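You operate a simulated robot arm through the tools that you are given. There is no shell and no other tool. Be economical: measure what you need, move in short steps, check, and stop when the job is done.

The job below is to be done with a simulated robot arm. You get a single attempt, and the scene is never put back.

Task
Tap the three cubes with the mallet; put the dull one in the orange tray.
Fine: the mallet goes back where it was.
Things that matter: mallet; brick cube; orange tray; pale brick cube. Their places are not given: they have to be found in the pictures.

Only the result counts: the job must be done as asked and must still hold three seconds after the hand-in. Knocking over, shifting, dropping, spilling or breaking anything else fails it.

Robot
A 7-joint arm with a two-finger parallel gripper, fixed in place. Base frame: the origin is at the foot of the arm, x ahead of it, y to its left, z up. Lengths are in cm, angles in degrees, forces in N, time in s.
Its first joint turns from -66.0 to 66.0 degrees. Payload 2.4 kg.
The tool frame sits at the grasp point between the pads (the TCP): z along the fingers, y along the line on which they close. The tips reach 3 cm beyond it. The gripper opens to 9.4 cm. The fingers are 2.8 cm wide and 1 cm thick; the gripper's body (5 by 9.6 cm) begins 5.5 cm behind the TCP.
Orientation is told as [roll, pitch, yaw] about the base's x, y, z axes, in that order, counted from this pose: with the fingers straight down and closing along the base's y, the tool's x points along the base's -x, its y along +y and its z along -z.

Tools
- The arm moves only by the tool jog_arm. Its argument "commands" is a list of rows, each an object (a shift or turn left out is 0, a gripper value left out holds the last) with "linear": the shift along the base's x, y, z in cm, a list of three; "rotation": the turn, a rotation vector about the base's x, y, z in degrees, a list of three; "fingers": the finger opening in cm, from 0 to 9.4. In form: [{"linear": [dx, dy, dz], "rotation": [ax, ay, az], "fingers": fingers}, ...]. A call has 1 to 12 rows; each row shifts and turns the commanded pose from where the row before left it. Each row takes 0.2 s and may step no farther than 5 cm and 8.6 degrees from the row before; otherwise, or with a gripper value out of range, the whole call is refused. A pose out of reach is approached as far as the arm can. The call stops where the force on the tool passes 70 N (or 10 N more than at its start, if that is more) or the arm is blocked; 0.2 s more then pass. Each finger travels about 15.3 cm/s and halts on what it meets, pressing with about 38 N; the grip force reading is that of the motor and also rises with nothing between the fingers. The clock runs only during rows and for 0.2 s after the last one: add rows that do not move to give the fingers time. It gives the time, the measured TCP pose, the force on the tool (base axes), the opening and the grip force at its end, in the units of the frame above (readings bear some noise).
- Cameras (640 x 400 px; columns grow to the right, rows downward): "scene" is fixed at [2.96, 47.06, 143.7]; the picture's right is [-0.81, -0.58, 0.00], its down [-0.37, 0.52, -0.77] and it looks along [0.45, -0.63, -0.64] (base axes); focal length 374 px, centre (320, 200). "wrist" rides on the gripper at [-3.7, 0, -5.8] in the tool frame; the picture's right is [0.00, -1.00, 0.00], its down [0.97, 0.00, -0.24] and it looks along [0.24, 0.00, 0.97] (tool axes); focal length 218 px, centre (320, 200).
- grab_frame(camera): a new picture of that camera. No time passes.
- probe_pixels(camera, pixels): for up to 12 pixels [column, row] of the newest picture of that camera ("zoom" is the newest enlarged one), the place [x, y, z] in the base frame of the surface seen there, good to about 0.2 cm. No time passes.
- close_up(camera, box): a new picture of the part [left, top, right, bottom] of that camera's present view, enlarged. No time passes.
- hand_in(): hands the job in; it is judged then, once.

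Keep the steps short. Do not move on a guess: measure, check each grasp and each placing, and mend mistakes. In all there are 80 turns and 38 pictures (those below and enlarged ones count). Leave the gripper open and the arm clear of the work at the hand-in unless told otherwise, and finish with a single line.

The tools are called after "Request:" by a JSON object that holds its "method" and its "body". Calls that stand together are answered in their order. jog_arm: Moves the arm, as the interface text tells. Its arguments: {"type":"object","properties":{"commands":{"type":"array","items":{"type":"object","properties":{"linear":{"type":"array","items":{"type":"number"}},"rotation":{"type":"array","items":{"type":"number"}},"fingers":{"type":"number"}}}}},"required":["commands"]} The other tools are called the same way: grab_frame (camera) takes a picture; probe_pixels (camera, pixels) gives the place of the surface under pixels of a picture; close_up (camera, box) takes an enlarged picture of a part of a camera's view; hand_in () hands the job in.

At the start:

```text
time_s: 0.0
ee_pos: [40.18, -20.67, 104.25]
tool_rot: [0.0, 0.0, -0.1]
contact_force: [-0.1, -0.1, 1.2]
finger_gap: 9.43
gripper_force: 0.1
```

scene: 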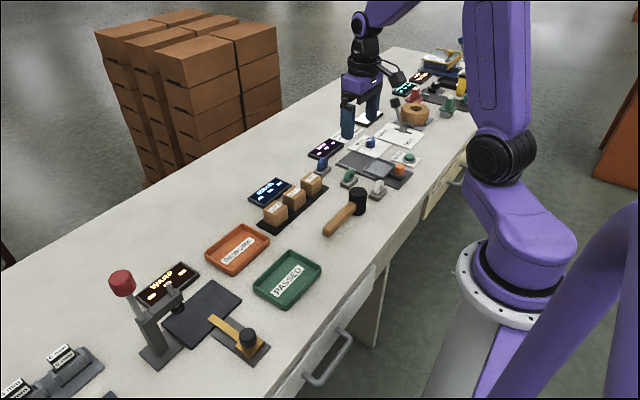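
wrist: 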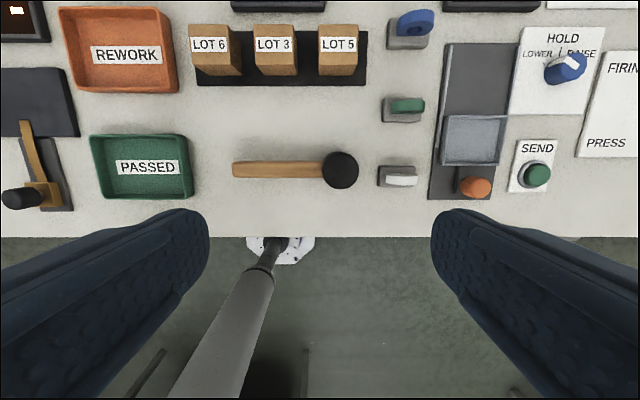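

I see three cubes labelled LOT 6, LOT 3 and LOT 5 on a dark rack, the mallet in front of them, and a display behind them. I'll enlarge the area and probe the main objects.

Request:
{"method": "close_up", "body": {"camera": "scene", "box": [200, 130, 420, 270]}}

Request:
{"method": "probe_pixels", "body": {"camera": "wrist", "pixels": [[236, 170], [280, 169], [318, 169], [342, 168], [208, 33], [272, 32], [337, 32], [118, 25], [140, 140], [280, 110], [300, 75], [280, 200]]}}

Request:
{"method": "probe_pixels", "body": {"camera": "scene", "pixels": [[275, 204], [293, 191], [312, 178], [358, 192], [340, 218], [326, 232], [238, 250], [269, 192], [276, 214], [295, 201], [314, 188], [325, 195]]}}

```text
2.86 times, centred on (310, 200) of scene
```

zoom: 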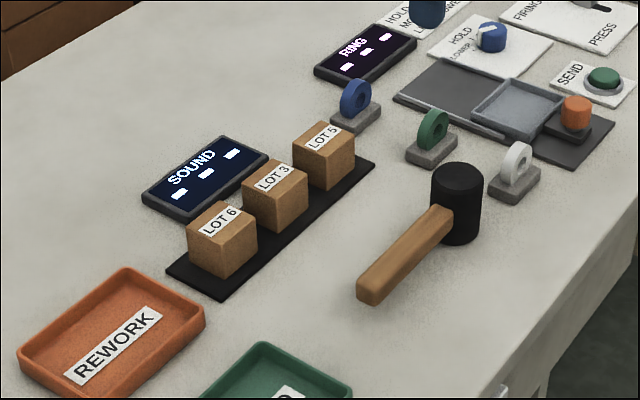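

```text
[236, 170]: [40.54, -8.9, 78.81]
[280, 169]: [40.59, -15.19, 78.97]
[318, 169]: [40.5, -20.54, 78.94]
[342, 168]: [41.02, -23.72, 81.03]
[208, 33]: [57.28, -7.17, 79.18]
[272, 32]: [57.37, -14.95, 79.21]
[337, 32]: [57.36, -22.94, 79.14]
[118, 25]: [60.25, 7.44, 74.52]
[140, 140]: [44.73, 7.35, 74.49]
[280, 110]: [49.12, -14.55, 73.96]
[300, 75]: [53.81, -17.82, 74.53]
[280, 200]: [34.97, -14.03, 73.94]
```

```text
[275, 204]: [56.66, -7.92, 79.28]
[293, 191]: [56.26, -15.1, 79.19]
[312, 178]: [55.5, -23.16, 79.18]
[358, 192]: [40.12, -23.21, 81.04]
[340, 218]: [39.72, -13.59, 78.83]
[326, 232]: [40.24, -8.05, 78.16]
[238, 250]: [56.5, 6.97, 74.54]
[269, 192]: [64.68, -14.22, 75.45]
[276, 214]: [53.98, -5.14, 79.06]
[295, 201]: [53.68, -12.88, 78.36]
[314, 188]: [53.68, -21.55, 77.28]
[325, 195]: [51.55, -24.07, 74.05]
```

The bench surface here measures about z=74. The mallet stands on its head, with the handle along y at about z=79 on top. I'll measure the cube corners and the mallet more finely in the zoom.

Request:
{"method": "probe_pixels", "body": {"camera": "zoom", "pixels": [[190, 233], [219, 203], [255, 230], [226, 250], [297, 153], [322, 125], [353, 150], [328, 166], [434, 173], [458, 163], [481, 176], [456, 188]]}}

Request:
{"method": "probe_pixels", "body": {"camera": "zoom", "pixels": [[359, 281], [378, 292], [433, 209], [452, 217], [400, 245], [415, 257], [365, 301], [462, 242], [246, 175], [272, 160], [308, 190], [282, 205]]}}

Request:
{"method": "close_up", "body": {"camera": "wrist", "box": [40, 0, 400, 220]}}

```text
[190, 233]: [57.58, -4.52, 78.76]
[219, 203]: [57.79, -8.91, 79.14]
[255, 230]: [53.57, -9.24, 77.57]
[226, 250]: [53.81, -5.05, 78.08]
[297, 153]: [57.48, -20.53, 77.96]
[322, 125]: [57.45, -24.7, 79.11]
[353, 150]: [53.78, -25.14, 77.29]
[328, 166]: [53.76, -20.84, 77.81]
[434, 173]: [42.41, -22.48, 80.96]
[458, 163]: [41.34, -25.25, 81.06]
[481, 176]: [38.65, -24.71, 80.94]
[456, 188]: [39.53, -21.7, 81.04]
```

```text
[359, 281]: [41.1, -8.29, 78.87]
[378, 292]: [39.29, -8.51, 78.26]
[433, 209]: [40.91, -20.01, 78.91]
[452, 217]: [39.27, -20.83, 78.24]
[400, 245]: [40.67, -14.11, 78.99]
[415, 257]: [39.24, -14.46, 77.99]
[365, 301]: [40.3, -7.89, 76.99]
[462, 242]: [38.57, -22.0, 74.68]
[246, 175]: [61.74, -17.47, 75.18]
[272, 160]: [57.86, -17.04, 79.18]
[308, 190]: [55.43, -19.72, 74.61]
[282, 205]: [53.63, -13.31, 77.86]
```

```text
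1.78 times, centred on (220, 110) of wrist
```

zoom: 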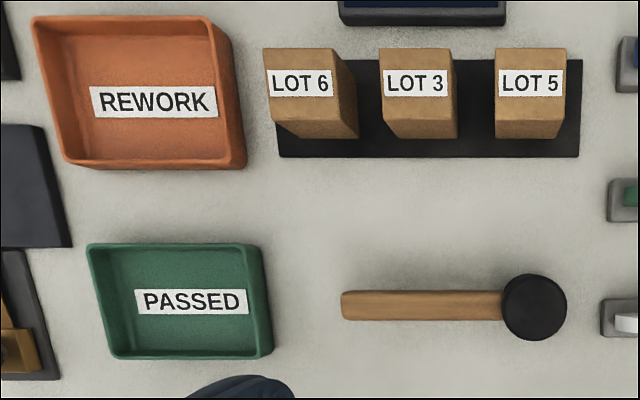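

Measured centres:
- **Cubes:** about x=55.8, with y at -6.9 (LOT 6), -14.9 (LOT 3) and -22.8 (LOT 5). Tops are at 79.2.
- **Mallet:** the handle is centred at x=40.2, z=77.7 and the head at (40.5, -23.5).

Next I turn the gripper -90° so it closes along x, over the handle at y=-16.

Request:
{"method": "jog_arm", "body": {"commands": [{"linear": [0, 0.42, -1], "rotation": [0, 0, -8.2]}, {"linear": [0, 0.42, -1], "rotation": [0, 0, -8.2]}, {"linear": [0, 0.42, -1], "rotation": [0, 0, -8.2]}, {"linear": [0, 0.42, -1], "rotation": [0, 0, -8.2]}, {"linear": [0, 0.42, -1], "rotation": [0, 0, -8.2]}, {"linear": [0, 0.42, -1], "rotation": [0, 0, -8.2]}, {"linear": [0, 0.42, -1], "rotation": [0, 0, -8.2]}, {"linear": [0, 0.42, -1], "rotation": [0, 0, -8.2]}, {"linear": [0, 0.42, -1], "rotation": [0, 0, -8.2]}, {"linear": [0, 0.42, -1], "rotation": [0, 0, -8.2]}, {"linear": [0, 0.42, -1], "rotation": [0, 0, -7.9]}, {"linear": [0, 0, 0]}]}}

```text
time_s: 2.6
ee_pos: [39.96, -16.2, 93.08]
tool_rot: [0.0, 0.0, -90.1]
contact_force: [0.6, -0.2, 0.7]
finger_gap: 9.4
gripper_force: 0.1
```

The turn worked. I'll take a wrist picture to check alignment before going down.

Request:
{"method": "grab_frame", "body": {"camera": "wrist"}}

Request:
{"method": "jog_arm", "body": {"commands": [{"linear": [0.2, 0.1, -4]}, {"linear": [0, 0.1, -4]}, {"linear": [0, 0, 0]}]}}

Request:
{"method": "grab_frame", "body": {"camera": "wrist"}}

```text
33 pictures are left
```

wrist: 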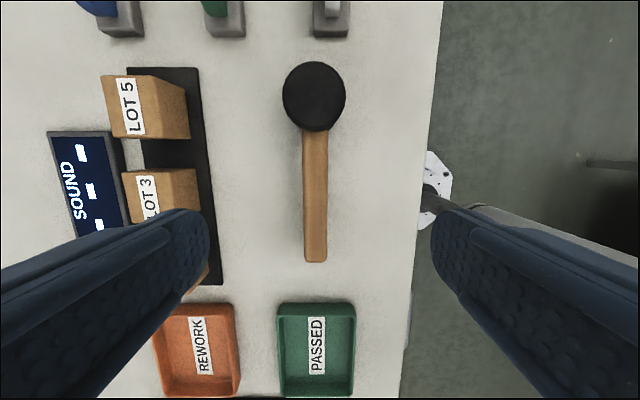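

```text
time_s: 3.4
ee_pos: [40.34, -15.66, 85.28]
tool_rot: [0.0, 0.0, -90.0]
contact_force: [0.6, 0.5, -0.4]
finger_gap: 9.41
gripper_force: 0.0
```

```text
32 pictures are left
```

wrist: 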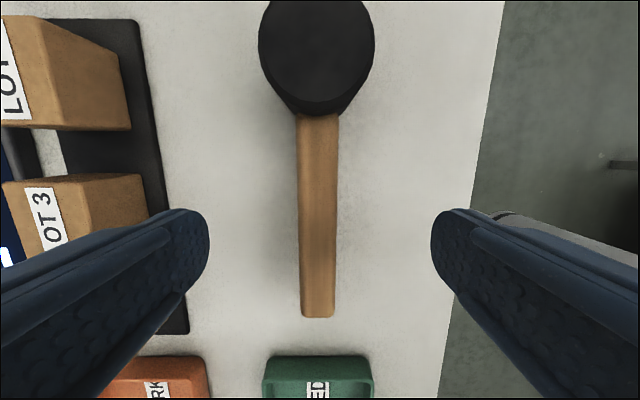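

The handle is centred at column 318 between the pads. I'll go down to z≈78.1 and then close.

Request:
{"method": "jog_arm", "body": {"commands": [{"linear": [0, 0, -3.6]}, {"linear": [0, 0, -3.5]}, {"linear": [0, 0, 0]}]}}

Request:
{"method": "jog_arm", "body": {"commands": [{"fingers": 5}, {"fingers": 3.4}, {"fingers": 2.6}, {"fingers": 1.5}, {"fingers": 1.5}, {"fingers": 1.5}]}}

```text
time_s: 4.2
ee_pos: [40.18, -15.81, 78.16]
tool_rot: [0.0, 0.0, -90.0]
contact_force: [0.0, 0.3, 0.0]
finger_gap: 9.4
gripper_force: 0.1
```

```text
time_s: 5.6
ee_pos: [40.16, -15.78, 78.13]
tool_rot: [0.2, -0.1, -89.9]
contact_force: [4.4, -0.9, 0.1]
finger_gap: 2.84
gripper_force: 37.6
```

The fingers are holding the handle at a gap of 2.84 with 37.6 N of grip. I'll lift straight up and check.

Request:
{"method": "jog_arm", "body": {"commands": [{"linear": [0, 0, 1]}, {"linear": [0, 0, 3]}, {"linear": [0, 0, 4]}, {"linear": [0, 0, 4]}, {"linear": [0, 0, 0]}]}}

Request:
{"method": "close_up", "body": {"camera": "scene", "box": [200, 90, 420, 230]}}

```text
time_s: 6.8
ee_pos: [40.28, -16.2, 90.32]
tool_rot: [-0.1, 0.0, -89.9]
contact_force: [0.4, 0.4, -3.9]
finger_gap: 2.83
gripper_force: 38.4
```

```text
2.86 times, centred on (310, 160) of scene
```

zoom: 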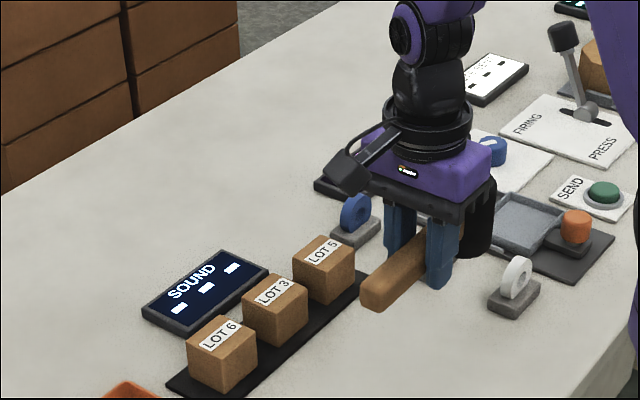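

The mallet is held level. I turn it +90° so the head points to +x, and bring the head over LOT 5 with the TCP at about (48.1, -22.8).

Request:
{"method": "jog_arm", "body": {"commands": [{"linear": [0.7, -0.63, 0], "rotation": [0, 0, 8.2]}, {"linear": [0.7, -0.63, 0], "rotation": [0, 0, 8.2]}, {"linear": [0.7, -0.63, 0], "rotation": [0, 0, 8.2]}, {"linear": [0.7, -0.63, 0], "rotation": [0, 0, 8.2]}, {"linear": [0.7, -0.63, 0], "rotation": [0, 0, 8.2]}, {"linear": [0.7, -0.63, 0], "rotation": [0, 0, 8.2]}, {"linear": [0.7, -0.63, 0], "rotation": [0, 0, 8.2]}, {"linear": [0.7, -0.63, 0], "rotation": [0, 0, 8.2]}, {"linear": [0.7, -0.63, 0], "rotation": [0, 0, 8.2]}, {"linear": [0.7, -0.63, 0], "rotation": [0, 0, 8.2]}, {"linear": [0.7, -0.65, 0], "rotation": [0, 0, 8.0]}, {"linear": [0, 0, 0]}]}}

Request:
{"method": "close_up", "body": {"camera": "scene", "box": [200, 90, 420, 230]}}

```text
time_s: 9.4
ee_pos: [47.92, -22.9, 90.11]
tool_rot: [0.1, 0.1, 0.2]
contact_force: [0.9, -0.4, -4.7]
finger_gap: 2.84
gripper_force: 38.0
```

```text
2.86 times, centred on (310, 160) of scene
```

zoom: 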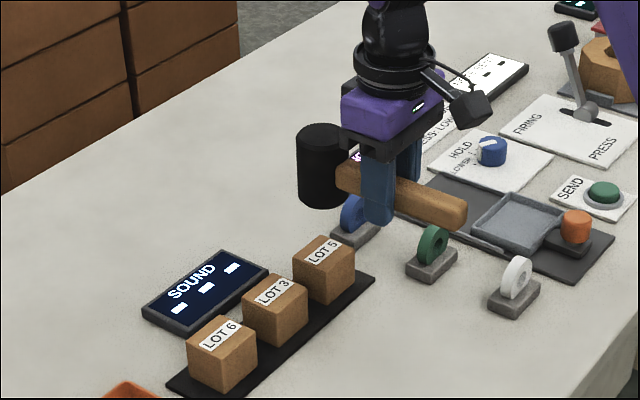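

The head seems to be over LOT 5. I'll probe its top to confirm the lateral position.

Request:
{"method": "probe_pixels", "body": {"camera": "zoom", "pixels": [[298, 134], [322, 126], [341, 134], [322, 145], [318, 205], [318, 136]]}}

```text
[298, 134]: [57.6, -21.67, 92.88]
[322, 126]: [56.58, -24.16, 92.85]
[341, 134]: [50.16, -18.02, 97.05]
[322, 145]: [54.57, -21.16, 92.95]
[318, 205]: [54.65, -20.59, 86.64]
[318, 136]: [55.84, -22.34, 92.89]
```

The head is centred on LOT 5. I'll lower it until just above the cube, give a short light tap and lift.

Request:
{"method": "jog_arm", "body": {"commands": [{"linear": [0, 0, -3]}, {"linear": [0, 0, -2.6]}, {"linear": [0, 0, 0]}, {"linear": [0, 0, -1.4]}, {"linear": [0, 0, 1.5]}]}}

Request:
{"method": "close_up", "body": {"camera": "scene", "box": [200, 90, 420, 230]}}

```text
time_s: 10.6
ee_pos: [48.04, -23.04, 84.53]
tool_rot: [0.0, 0.1, 0.1]
contact_force: [0.4, 0.1, -3.6]
finger_gap: 2.84
gripper_force: 37.7
```

```text
2.86 times, centred on (310, 160) of scene
```

zoom: 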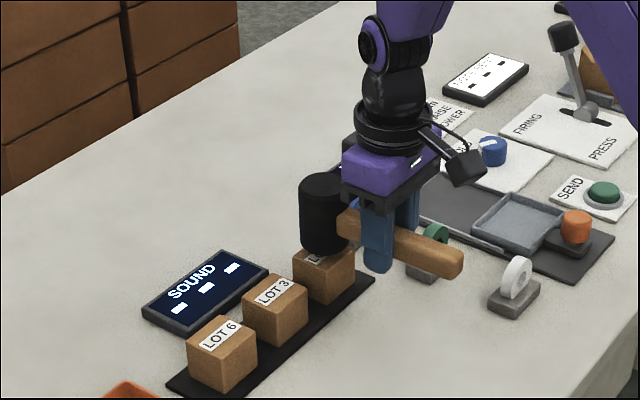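

The display hasn't changed, so the head may not have touched. I'll go down again in small steps and read the force at the bottom.

Request:
{"method": "jog_arm", "body": {"commands": [{"linear": [0, 0, -1.2]}, {"linear": [0, 0, -0.2]}]}}

```text
time_s: 11.2
ee_pos: [48.02, -22.97, 83.22]
tool_rot: [-0.1, -0.1, 0.0]
contact_force: [-8.0, 2.9, 14.4]
finger_gap: 2.83
gripper_force: 37.7
```

Contact: fz has gone from -4 to +14 N at z=83.2. I'll look at the display.

Request:
{"method": "close_up", "body": {"camera": "scene", "box": [240, 150, 350, 220]}}

```text
5.71 times, centred on (295, 185) of scene
```

zoom: 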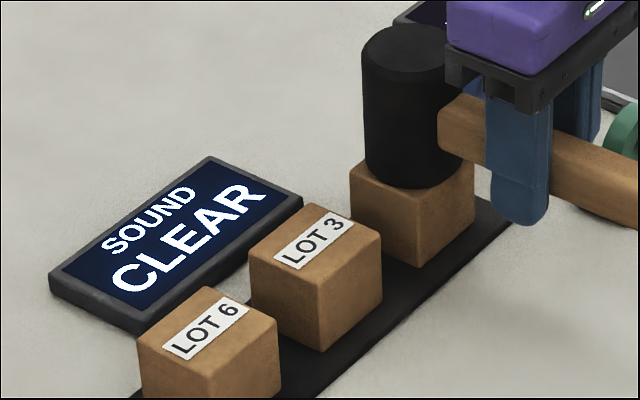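

LOT 5 reads CLEAR. I lift, move +8 in y to LOT 3 and press the same way.

Request:
{"method": "jog_arm", "body": {"commands": [{"linear": [0, 0, 1.4]}, {"linear": [0, 0, 2]}, {"linear": [0, 4, 0]}, {"linear": [0, 4, 0]}, {"linear": [0, 0, 0]}, {"linear": [0, 0, -2]}, {"linear": [0, 0, 0]}, {"linear": [0, 0, -1.2]}, {"linear": [0, 0, -0.2]}]}}

Request:
{"method": "close_up", "body": {"camera": "scene", "box": [240, 150, 350, 220]}}

```text
time_s: 13.2
ee_pos: [47.82, -14.86, 83.13]
tool_rot: [0.0, 0.1, 0.0]
contact_force: [-17.0, 2.3, 29.9]
finger_gap: 2.83
gripper_force: 37.6
```

```text
5.71 times, centred on (295, 185) of scene
```

zoom: 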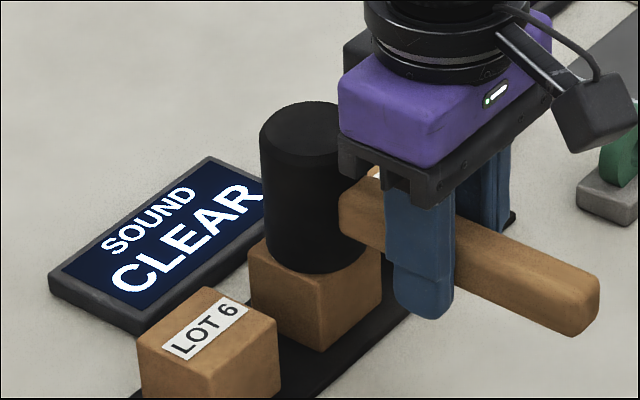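

It reads CLEAR, but that could be left over from LOT 5. I'll lift, wait for the display to reset, and tap LOT 3 again to be sure.

Request:
{"method": "jog_arm", "body": {"commands": [{"linear": [0, 0, 1.4]}, {"linear": [0, 0, 1]}, {}, {}, {}, {}, {}, {}, {}, {}, {}, {}]}}

Request:
{"method": "close_up", "body": {"camera": "scene", "box": [240, 150, 350, 220]}}

```text
time_s: 15.8
ee_pos: [48.04, -14.79, 85.43]
tool_rot: [-0.1, 0.0, 0.1]
contact_force: [0.3, 0.0, -3.5]
finger_gap: 2.81
gripper_force: 37.9
```

```text
5.71 times, centred on (295, 185) of scene
```

zoom: 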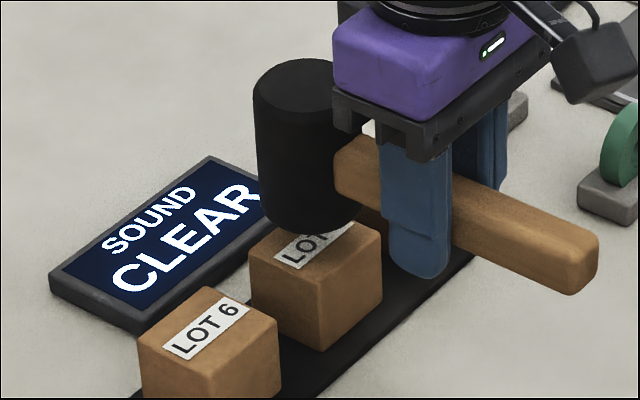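

The display keeps its last result. Next I tap LOT 6, another +8 in y.

Request:
{"method": "jog_arm", "body": {"commands": [{"linear": [0, 0, 1]}, {"linear": [0, 4, 0]}, {"linear": [0, 4, 0]}, {}, {"linear": [0, 0, -2]}, {}, {"linear": [0, 0, -1.2]}, {"linear": [0, 0, -0.2]}]}}

Request:
{"method": "close_up", "body": {"camera": "scene", "box": [240, 150, 350, 220]}}

```text
time_s: 17.6
ee_pos: [48.02, -6.69, 83.21]
tool_rot: [0.0, 0.0, 0.1]
contact_force: [-0.1, -0.3, -3.4]
finger_gap: 2.83
gripper_force: 38.5
```

```text
5.71 times, centred on (295, 185) of scene
```

zoom: 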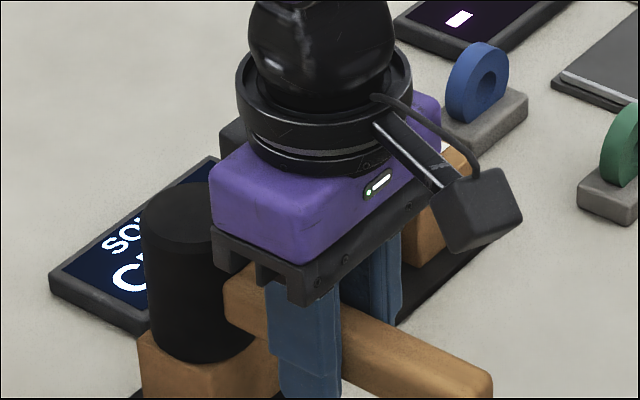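

There's no contact yet, as fz is still -3.4. I'll lower a little more.

Request:
{"method": "jog_arm", "body": {"commands": [{"linear": [0, 0, -0.15]}, {"linear": [0, 0, -0.15]}]}}

```text
time_s: 18.2
ee_pos: [47.92, -6.75, 82.88]
tool_rot: [0.0, 0.1, -0.1]
contact_force: [-16.9, -1.7, 31.8]
finger_gap: 2.78
gripper_force: 38.2
```

LOT 6 has been pressed with about 32 N. I lift, back away to expose the display, and look.

Request:
{"method": "jog_arm", "body": {"commands": [{"linear": [0, 0, 1.7]}, {"linear": [0, 0, 3]}, {"linear": [0, 0, 4]}, {}]}}

Request:
{"method": "close_up", "body": {"camera": "scene", "box": [210, 130, 364, 228]}}

```text
time_s: 19.2
ee_pos: [48.06, -6.59, 91.76]
tool_rot: [0.0, 0.1, 0.1]
contact_force: [0.2, -0.5, -4.0]
finger_gap: 2.83
gripper_force: 37.5
```

```text
4.08 times, centred on (287, 179) of scene
```

zoom: 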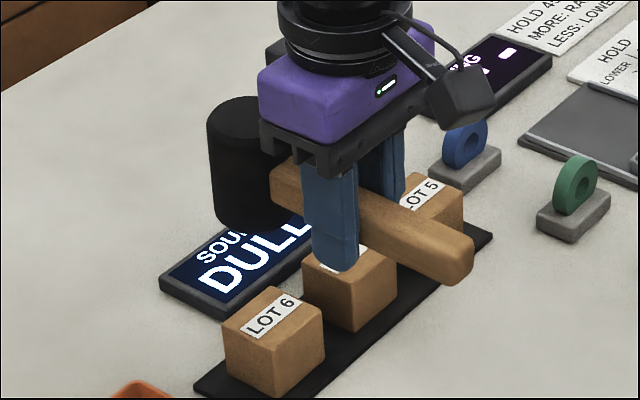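

LOT 6 is DULL. I'll tap LOT 3 gently once more, so a change back to CLEAR confirms it registered.

Request:
{"method": "jog_arm", "body": {"commands": [{"linear": [0, -4, 0]}, {"linear": [0, -4, 0]}, {}, {"linear": [0, 0, -4]}, {"linear": [0, 0, -3]}, {}, {"linear": [0, 0, -1.4]}, {"linear": [0, 0, -0.2]}]}}

```text
time_s: 21.0
ee_pos: [47.97, -14.66, 83.12]
tool_rot: [0.0, 0.0, 0.1]
contact_force: [-0.7, -0.5, -4.4]
finger_gap: 2.83
gripper_force: 37.9
```

Not touching yet, so I go slightly lower.

Request:
{"method": "jog_arm", "body": {"commands": [{"linear": [0, 0, -0.1]}, {"linear": [0, 0, -0.1]}]}}

Request:
{"method": "close_up", "body": {"camera": "scene", "box": [210, 130, 364, 228]}}

```text
time_s: 21.6
ee_pos: [48.01, -14.74, 82.98]
tool_rot: [0.1, 0.0, 0.1]
contact_force: [-14.6, 5.0, 29.2]
finger_gap: 2.8
gripper_force: 38.2
```

```text
4.08 times, centred on (287, 179) of scene
```

zoom: 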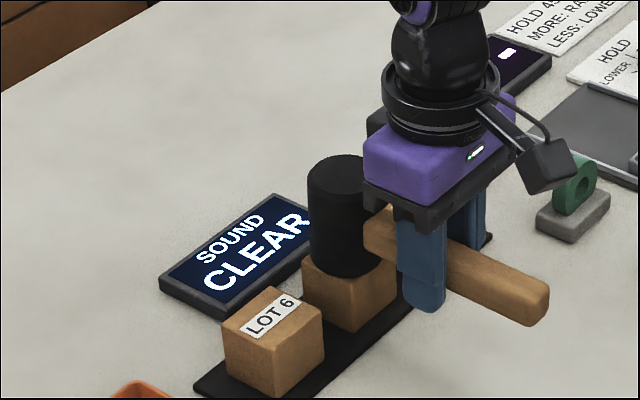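

LOT 3 is confirmed CLEAR and LOT 6 is the dull one. Now I lift and turn the mallet back -90° over its original place.

Request:
{"method": "jog_arm", "body": {"commands": [{"linear": [0, 0, 1.5]}, {"linear": [0, 0, 3]}, {"linear": [0, 0, 4]}]}}

Request:
{"method": "jog_arm", "body": {"commands": [{"linear": [-0.7, -0.1, 0], "rotation": [0, 0, -8.2]}, {"linear": [-0.7, -0.1, 0], "rotation": [0, 0, -8.2]}, {"linear": [-0.7, -0.1, 0], "rotation": [0, 0, -8.2]}, {"linear": [-0.7, -0.1, 0], "rotation": [0, 0, -8.2]}, {"linear": [-0.7, -0.1, 0], "rotation": [0, 0, -8.2]}, {"linear": [-0.7, -0.1, 0], "rotation": [0, 0, -8.2]}, {"linear": [-0.7, -0.1, 0], "rotation": [0, 0, -8.2]}, {"linear": [-0.7, -0.1, 0], "rotation": [0, 0, -8.2]}, {"linear": [-0.7, -0.1, 0], "rotation": [0, 0, -8.2]}, {"linear": [-0.7, -0.1, 0], "rotation": [0, 0, -8.2]}, {"linear": [-0.7, -0.05, 0], "rotation": [0, 0, -8.0]}, {}]}}

Request:
{"method": "close_up", "body": {"camera": "scene", "box": [255, 90, 419, 194]}}

Request:
{"method": "grab_frame", "body": {"camera": "wrist"}}

```text
time_s: 22.4
ee_pos: [47.93, -15.05, 91.47]
tool_rot: [0.1, 0.1, 0.0]
contact_force: [0.2, -0.4, -4.2]
finger_gap: 2.8
gripper_force: 37.7
```

```text
time_s: 25.0
ee_pos: [40.32, -15.89, 91.4]
tool_rot: [0.0, 0.0, -90.1]
contact_force: [-0.1, 1.1, -4.3]
finger_gap: 2.84
gripper_force: 37.7
```

```text
3.85 times, centred on (337, 142) of scene
```

zoom: 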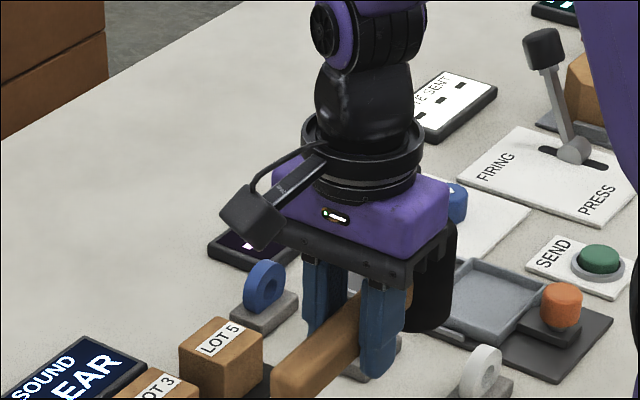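

```text
21 pictures are left
```

wrist: 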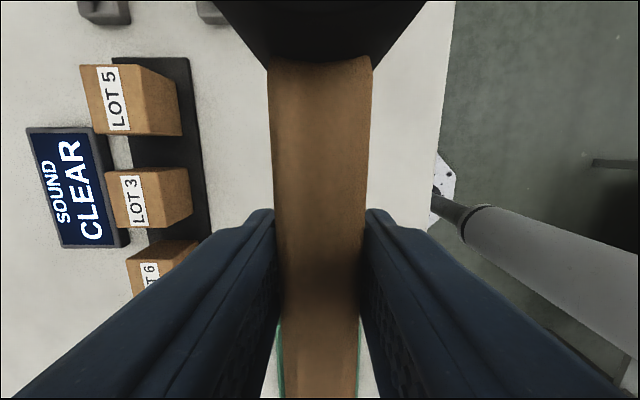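

I'll check the handle's tilt in the grip by probing along its top.

Request:
{"method": "probe_pixels", "body": {"camera": "wrist", "pixels": [[320, 80], [320, 130], [320, 200], [320, 260], [320, 330], [320, 380]]}}

Request:
{"method": "probe_pixels", "body": {"camera": "zoom", "pixels": [[285, 360], [300, 345], [430, 320], [440, 315], [330, 325]]}}

```text
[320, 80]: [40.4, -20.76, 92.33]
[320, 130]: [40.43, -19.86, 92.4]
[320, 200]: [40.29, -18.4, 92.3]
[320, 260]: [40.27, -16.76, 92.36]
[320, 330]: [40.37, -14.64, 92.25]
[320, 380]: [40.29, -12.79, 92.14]
```

```text
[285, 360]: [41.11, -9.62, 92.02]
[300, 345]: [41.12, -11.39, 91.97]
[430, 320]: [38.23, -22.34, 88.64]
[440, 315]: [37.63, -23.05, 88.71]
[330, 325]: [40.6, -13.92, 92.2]
```

The handle is tilted only about 1.7°, head high. I'll level it with a small turn about x, lower to just above contact, and read the force.

Request:
{"method": "jog_arm", "body": {"commands": [{"linear": [0, 0, -4], "rotation": [1.7, 0, 0]}, {"linear": [0, 0, -4]}, {"linear": [0, 0, -4]}, {}, {"linear": [0, 0, -0.8]}, {"linear": [0, 0, -0.2]}]}}

```text
time_s: 26.4
ee_pos: [40.42, -16.03, 78.13]
tool_rot: [0.0, 1.8, -89.9]
contact_force: [0.4, 0.4, -3.0]
finger_gap: 2.83
gripper_force: 37.8
```

Still hanging free at z≈78.3. I step down gently to contact.

Request:
{"method": "jog_arm", "body": {"commands": [{"linear": [0, 0, -0.1]}, {"linear": [0, 0, -0.1]}]}}

```text
time_s: 27.0
ee_pos: [40.24, -15.9, 78.11]
tool_rot: [0.0, 1.8, -90.0]
contact_force: [-2.3, -0.8, 3.7]
finger_gap: 2.81
gripper_force: 37.5
```

The head is touching the bench, with fz up from -3 to +3.7. I open slowly.

Request:
{"method": "jog_arm", "body": {"commands": [{"fingers": 3.1}, {"fingers": 3.5}, {"fingers": 5}, {"fingers": 7.5}, {"fingers": 9.4}, {}]}}

Request:
{"method": "jog_arm", "body": {"commands": [{"linear": [0, 0, 3], "rotation": [-1.7, 0, 0]}, {"linear": [0, 0, 4]}, {"linear": [0, 0, 4]}, {"linear": [0, 0, 4]}, {}]}}

Request:
{"method": "grab_frame", "body": {"camera": "wrist"}}

Request:
{"method": "grab_frame", "body": {"camera": "scene"}}

```text
time_s: 28.4
ee_pos: [40.29, -15.98, 78.22]
tool_rot: [0.0, 1.7, -89.9]
contact_force: [0.8, 0.3, 0.2]
finger_gap: 9.4
gripper_force: 0.0
```

```text
time_s: 29.6
ee_pos: [40.69, -16.32, 93.03]
tool_rot: [-0.1, 0.0, -90.0]
contact_force: [-0.4, 0.0, 0.5]
finger_gap: 9.38
gripper_force: 0.1
```

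```text
20 pictures are left
```

wrist: 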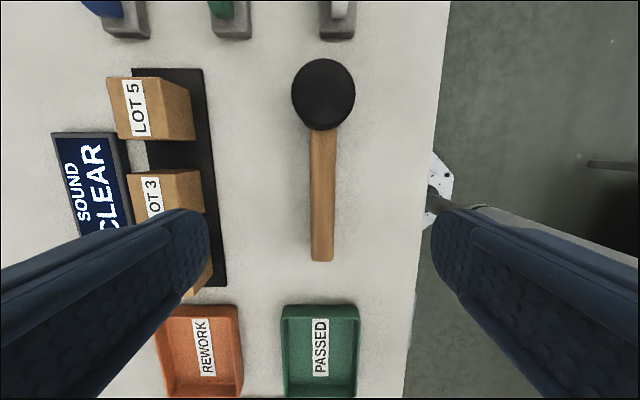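

```text
19 pictures are left
```

scene: 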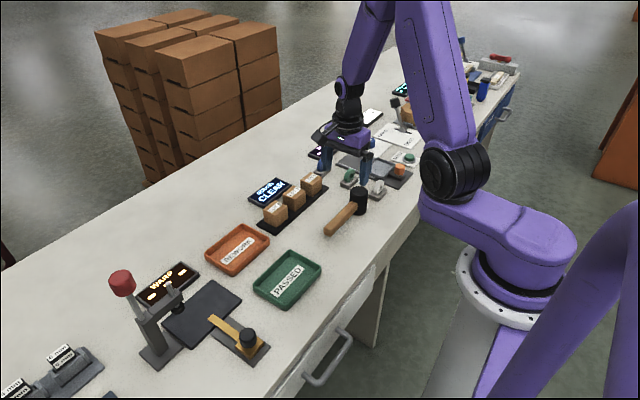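

The mallet looks back in its place. I'll verify it with the same probes as before, and measure LOT 6 and the orange tray.

Request:
{"method": "probe_pixels", "body": {"camera": "scene", "pixels": [[358, 192], [340, 218], [326, 232], [206, 250], [237, 225], [269, 238], [236, 275], [275, 204], [238, 250], [220, 250], [250, 242]]}}

Request:
{"method": "close_up", "body": {"camera": "scene", "box": [190, 150, 410, 290]}}

```text
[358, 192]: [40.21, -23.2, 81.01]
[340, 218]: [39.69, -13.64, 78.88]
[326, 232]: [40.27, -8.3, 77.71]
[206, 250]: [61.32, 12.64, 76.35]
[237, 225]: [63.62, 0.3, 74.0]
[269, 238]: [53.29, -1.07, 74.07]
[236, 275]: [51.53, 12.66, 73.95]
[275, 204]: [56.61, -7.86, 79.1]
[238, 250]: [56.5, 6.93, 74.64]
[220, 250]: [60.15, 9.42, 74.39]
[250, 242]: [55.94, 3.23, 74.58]
```

```text
2.86 times, centred on (300, 220) of scene
```

zoom: 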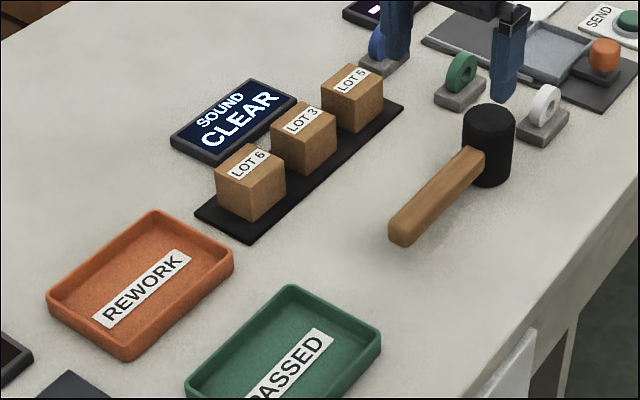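

The mallet is back within about 0.2 cm. I'll probe the tray rim and the LOT 6 faces.

Request:
{"method": "probe_pixels", "body": {"camera": "zoom", "pixels": [[50, 294], [155, 212], [231, 250], [125, 346], [152, 222], [216, 255], [124, 335], [62, 298], [250, 185], [217, 180], [252, 212], [284, 190]]}}

```text
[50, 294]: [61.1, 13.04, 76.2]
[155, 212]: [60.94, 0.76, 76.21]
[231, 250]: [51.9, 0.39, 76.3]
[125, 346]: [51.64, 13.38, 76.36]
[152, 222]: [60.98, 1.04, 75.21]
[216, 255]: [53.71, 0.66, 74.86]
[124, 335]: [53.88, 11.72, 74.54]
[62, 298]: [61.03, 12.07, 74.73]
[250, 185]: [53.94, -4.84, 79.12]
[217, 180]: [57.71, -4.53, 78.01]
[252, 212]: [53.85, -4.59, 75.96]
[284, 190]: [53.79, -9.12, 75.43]
```

- **Orange tray:** x 51.7–61, y 0.5–13.2, centre (56.4, 6.9). Floor about 74.6, rim 76.3.
- **LOT 6:** centre (55.8, -6.9).

I'll turn back to closing along y, which leaves more room in the tray and clears LOT 3 at an opening of 6.6, and go above LOT 6.

Request:
{"method": "jog_arm", "body": {"commands": [{"linear": [1.4, 0.81, 0], "rotation": [0, 0, 8.2], "fingers": 6.6}, {"linear": [1.4, 0.81, 0], "rotation": [0, 0, 8.2]}, {"linear": [1.4, 0.81, 0], "rotation": [0, 0, 8.2]}, {"linear": [1.4, 0.81, 0], "rotation": [0, 0, 8.2]}, {"linear": [1.4, 0.81, 0], "rotation": [0, 0, 8.2]}, {"linear": [1.4, 0.81, 0], "rotation": [0, 0, 8.2]}, {"linear": [1.4, 0.81, 0], "rotation": [0, 0, 8.2]}, {"linear": [1.4, 0.81, 0], "rotation": [0, 0, 8.2]}, {"linear": [1.4, 0.81, 0], "rotation": [0, 0, 8.2]}, {"linear": [1.4, 0.81, 0], "rotation": [0, 0, 8.2]}, {"linear": [1.4, 0.85, 0], "rotation": [0, 0, 8.0]}, {}]}}

Request:
{"method": "jog_arm", "body": {"commands": [{"linear": [0, 0, -3]}, {"linear": [0, 0, -3]}, {}]}}

Request:
{"method": "grab_frame", "body": {"camera": "wrist"}}

```text
time_s: 32.2
ee_pos: [55.86, -6.88, 92.97]
tool_rot: [0.0, -0.1, 0.2]
contact_force: [-0.4, 0.5, -0.6]
finger_gap: 6.62
gripper_force: 0.0
```

```text
time_s: 33.0
ee_pos: [55.39, -6.58, 87.31]
tool_rot: [0.0, 0.0, 0.1]
contact_force: [-0.3, -0.1, -0.5]
finger_gap: 6.58
gripper_force: 0.0
```

```text
17 pictures are left
```

wrist: 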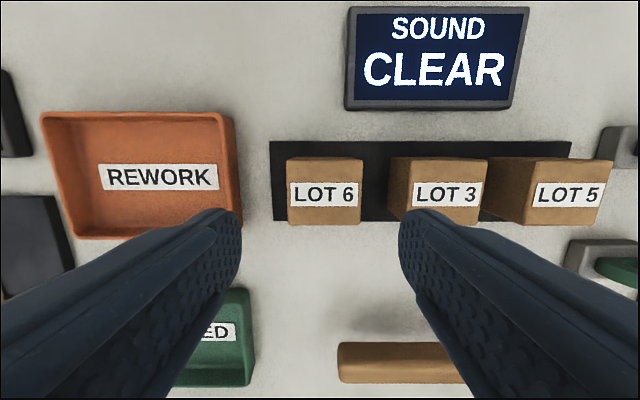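

LOT 6 is nearly centred, at column 324 against 320. I'll probe its top edges to fine-tune.

Request:
{"method": "probe_pixels", "body": {"camera": "wrist", "pixels": [[291, 195], [357, 195], [324, 160], [324, 220], [324, 178], [391, 195], [405, 195]]}}

```text
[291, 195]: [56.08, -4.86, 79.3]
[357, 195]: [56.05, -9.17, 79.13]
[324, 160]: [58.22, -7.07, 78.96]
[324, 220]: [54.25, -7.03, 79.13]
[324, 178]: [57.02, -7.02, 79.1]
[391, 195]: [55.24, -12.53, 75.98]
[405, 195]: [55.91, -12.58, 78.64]
```

The cube centre is at about (56.0, -7.0). I adjust and go down to z≈78.3.

Request:
{"method": "jog_arm", "body": {"commands": [{"linear": [0.15, -0.13, -3]}, {"linear": [0, 0, -3]}, {}, {"linear": [0, 0, -2]}, {"linear": [0, 0, -0.8]}, {}]}}

Request:
{"method": "jog_arm", "body": {"commands": [{"fingers": 5.4}, {"fingers": 4.8}, {"fingers": 4.4}, {"fingers": 3.6}, {}, {}]}}

```text
time_s: 34.4
ee_pos: [55.68, -7.0, 78.41]
tool_rot: [0.0, -0.1, 0.1]
contact_force: [0.7, 0.1, 0.0]
finger_gap: 6.61
gripper_force: 0.0
```

```text
time_s: 35.8
ee_pos: [55.66, -6.89, 78.45]
tool_rot: [0.0, 0.1, -0.1]
contact_force: [0.6, -2.3, 1.6]
finger_gap: 5.39
gripper_force: 37.7
```

The grip is firm at a gap of 5.39. I lift and check.

Request:
{"method": "jog_arm", "body": {"commands": [{"linear": [0, 0, 1]}, {"linear": [0, 0, 3]}, {"linear": [0, 0, 4]}, {}]}}

Request:
{"method": "close_up", "body": {"camera": "scene", "box": [190, 150, 410, 290]}}

```text
time_s: 36.8
ee_pos: [56.16, -6.79, 86.28]
tool_rot: [-0.1, 0.1, 0.1]
contact_force: [-0.3, 0.0, -1.0]
finger_gap: 5.38
gripper_force: 37.7
```

```text
2.86 times, centred on (300, 220) of scene
```

zoom: 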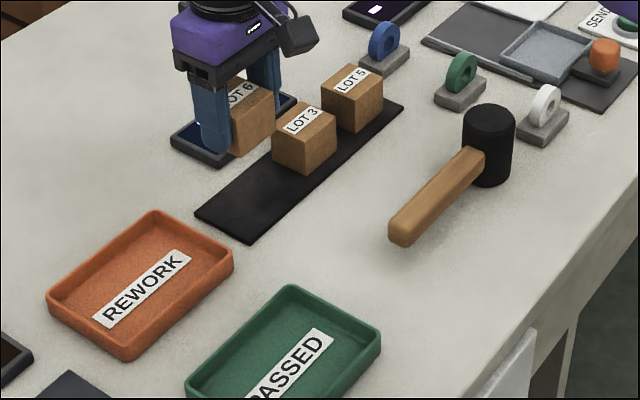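

LOT 6 is held. I carry it +13.9 in y over the tray centre and lower it part way.

Request:
{"method": "jog_arm", "body": {"commands": [{"linear": [0.2, 3.5, 0]}, {"linear": [0.2, 3.5, 0]}, {"linear": [0, 3.5, 0]}, {"linear": [0, 3.4, 0]}, {}, {"linear": [0, 0, -4]}, {"linear": [0, 0, -2.8]}, {}]}}

Request:
{"method": "close_up", "body": {"camera": "scene", "box": [180, 170, 334, 268]}}

```text
time_s: 38.6
ee_pos: [56.08, 6.87, 79.22]
tool_rot: [0.0, 0.0, 0.0]
contact_force: [0.2, 0.9, -1.5]
finger_gap: 5.4
gripper_force: 37.4
```

```text
4.08 times, centred on (257, 219) of scene
```

zoom: 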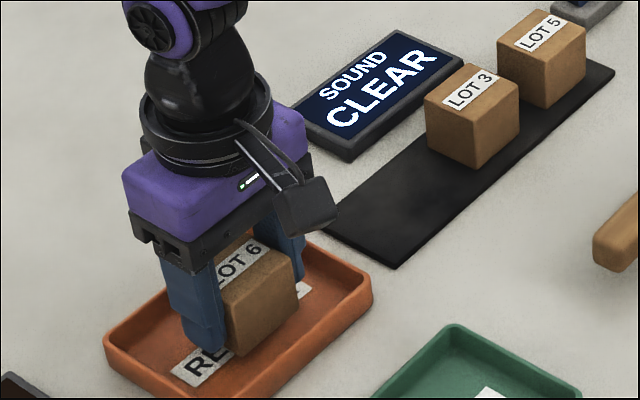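

It's inside the tray, clear of the rim. I lower it by small steps to the floor.

Request:
{"method": "jog_arm", "body": {"commands": [{"linear": [0, 0, -0.5]}, {"linear": [0, 0, -0.3]}, {}]}}

```text
time_s: 39.4
ee_pos: [56.13, 6.63, 78.52]
tool_rot: [-0.1, 0.1, 0.0]
contact_force: [-0.9, 0.3, -1.5]
finger_gap: 5.39
gripper_force: 38.4
```

No contact yet.

Request:
{"method": "jog_arm", "body": {"commands": [{"linear": [0, 0, -0.15]}, {"linear": [0, 0, -0.1]}]}}

```text
time_s: 40.0
ee_pos: [56.14, 6.94, 78.37]
tool_rot: [-0.2, 0.0, 0.1]
contact_force: [1.0, 0.2, -1.5]
finger_gap: 5.37
gripper_force: 37.7
```

Request:
{"method": "jog_arm", "body": {"commands": [{"linear": [0, 0, -0.1]}, {"linear": [0, 0, -0.1]}]}}

```text
time_s: 40.6
ee_pos: [56.27, 6.93, 78.32]
tool_rot: [-0.1, 0.0, 0.1]
contact_force: [-4.3, -0.8, 12.1]
finger_gap: 5.41
gripper_force: 37.7
```

The cube is on the tray floor, with fz at +12 N. I ease up slightly, open to 7.4 so the fingers stay clear of the tray walls, and retreat.

Request:
{"method": "jog_arm", "body": {"commands": [{"linear": [0, 0, 0.05]}, {"fingers": 5.7}, {"fingers": 6.4}, {"fingers": 7.2}, {}]}}

Request:
{"method": "jog_arm", "body": {"commands": [{"linear": [0, 0, 2]}, {"linear": [0, 0, 4]}, {"linear": [0, 0, 5]}, {"linear": [-3, 0, 4], "fingers": 9.4}, {"linear": [-4, -3, 3]}, {"linear": [-4, -3, 2]}, {}]}}

Request:
{"method": "grab_frame", "body": {"camera": "scene"}}

Request:
{"method": "close_up", "body": {"camera": "scene", "box": [190, 150, 410, 290]}}

```text
time_s: 41.8
ee_pos: [56.31, 6.77, 78.22]
tool_rot: [0.0, 0.0, -0.1]
contact_force: [0.8, 0.5, 0.9]
finger_gap: 7.22
gripper_force: 0.1
```

```text
refused: row 5 steps farther than a row can; nothing moved
```

```text
14 pictures are left
```

scene: 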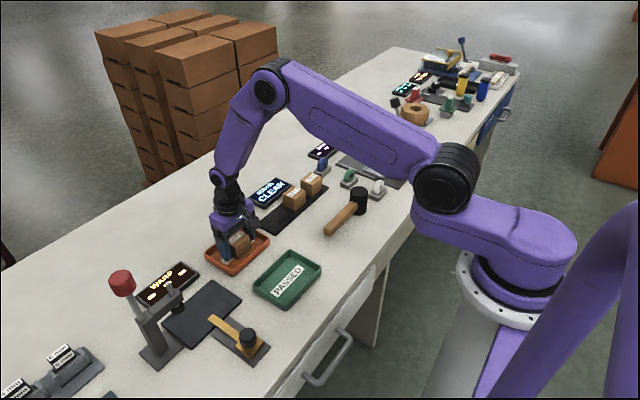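

```text
2.86 times, centred on (300, 220) of scene
```

zoom: 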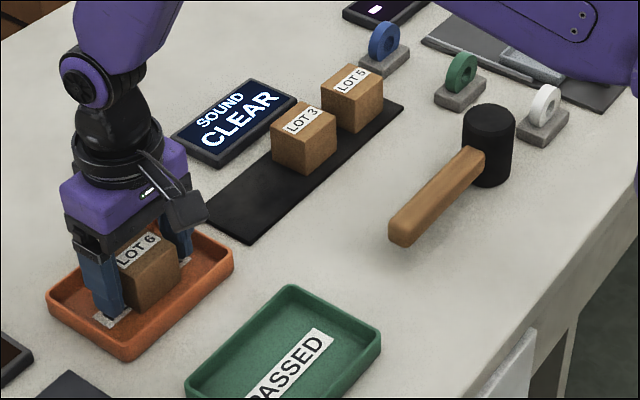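

The retreat was refused because one step was too long. I repeat it with shorter steps.

Request:
{"method": "jog_arm", "body": {"commands": [{"linear": [0, 0, 2]}, {"linear": [0, 0, 4]}, {"linear": [0, 0, 4.5]}, {"linear": [-2, 0, 4], "fingers": 9.4}, {"linear": [-3, -2, 3]}, {"linear": [-3, -2, 3]}, {"linear": [-3, -2, 3]}, {}, {}]}}

Request:
{"method": "close_up", "body": {"camera": "scene", "box": [190, 150, 410, 290]}}

Request:
{"method": "grab_frame", "body": {"camera": "wrist"}}

```text
time_s: 43.8
ee_pos: [45.26, 0.59, 101.47]
tool_rot: [-0.1, -0.1, 0.1]
contact_force: [-0.2, -0.1, -0.6]
finger_gap: 9.4
gripper_force: 0.0
```

```text
2.86 times, centred on (300, 220) of scene
```

zoom: 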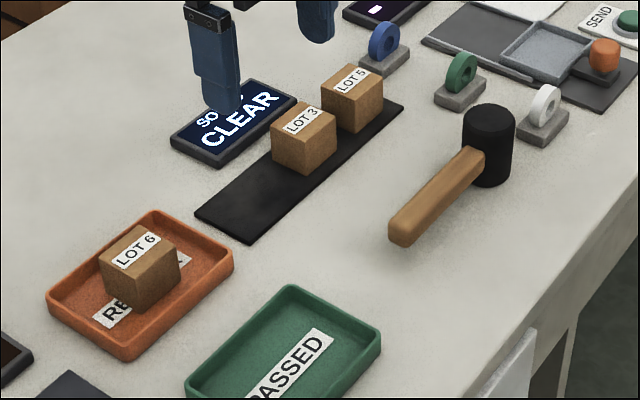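

```text
11 pictures are left
```

wrist: 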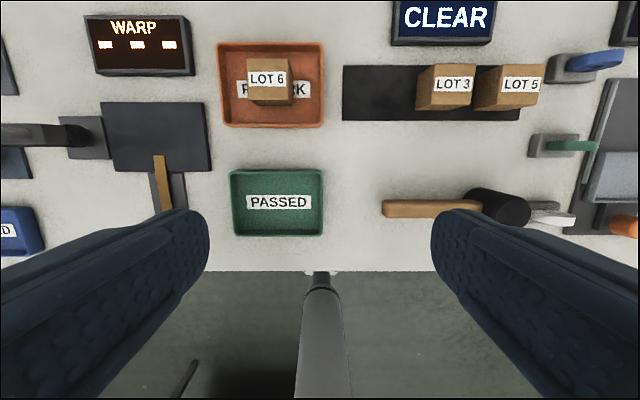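

LOT 6 sits flat in the orange tray, LOT 3 and LOT 5 look unmoved, and the mallet is back in place. The gripper is open and clear, so I hand in.

Request:
{"method": "hand_in", "body": {}}

```text
The job is handed in.
```

I tapped all three cubes: LOT 3 and LOT 5 read CLEAR and LOT 6 read DULL, so LOT 6 is now in the orange tray and the mallet is back where it was, to within about 0.2 cm.
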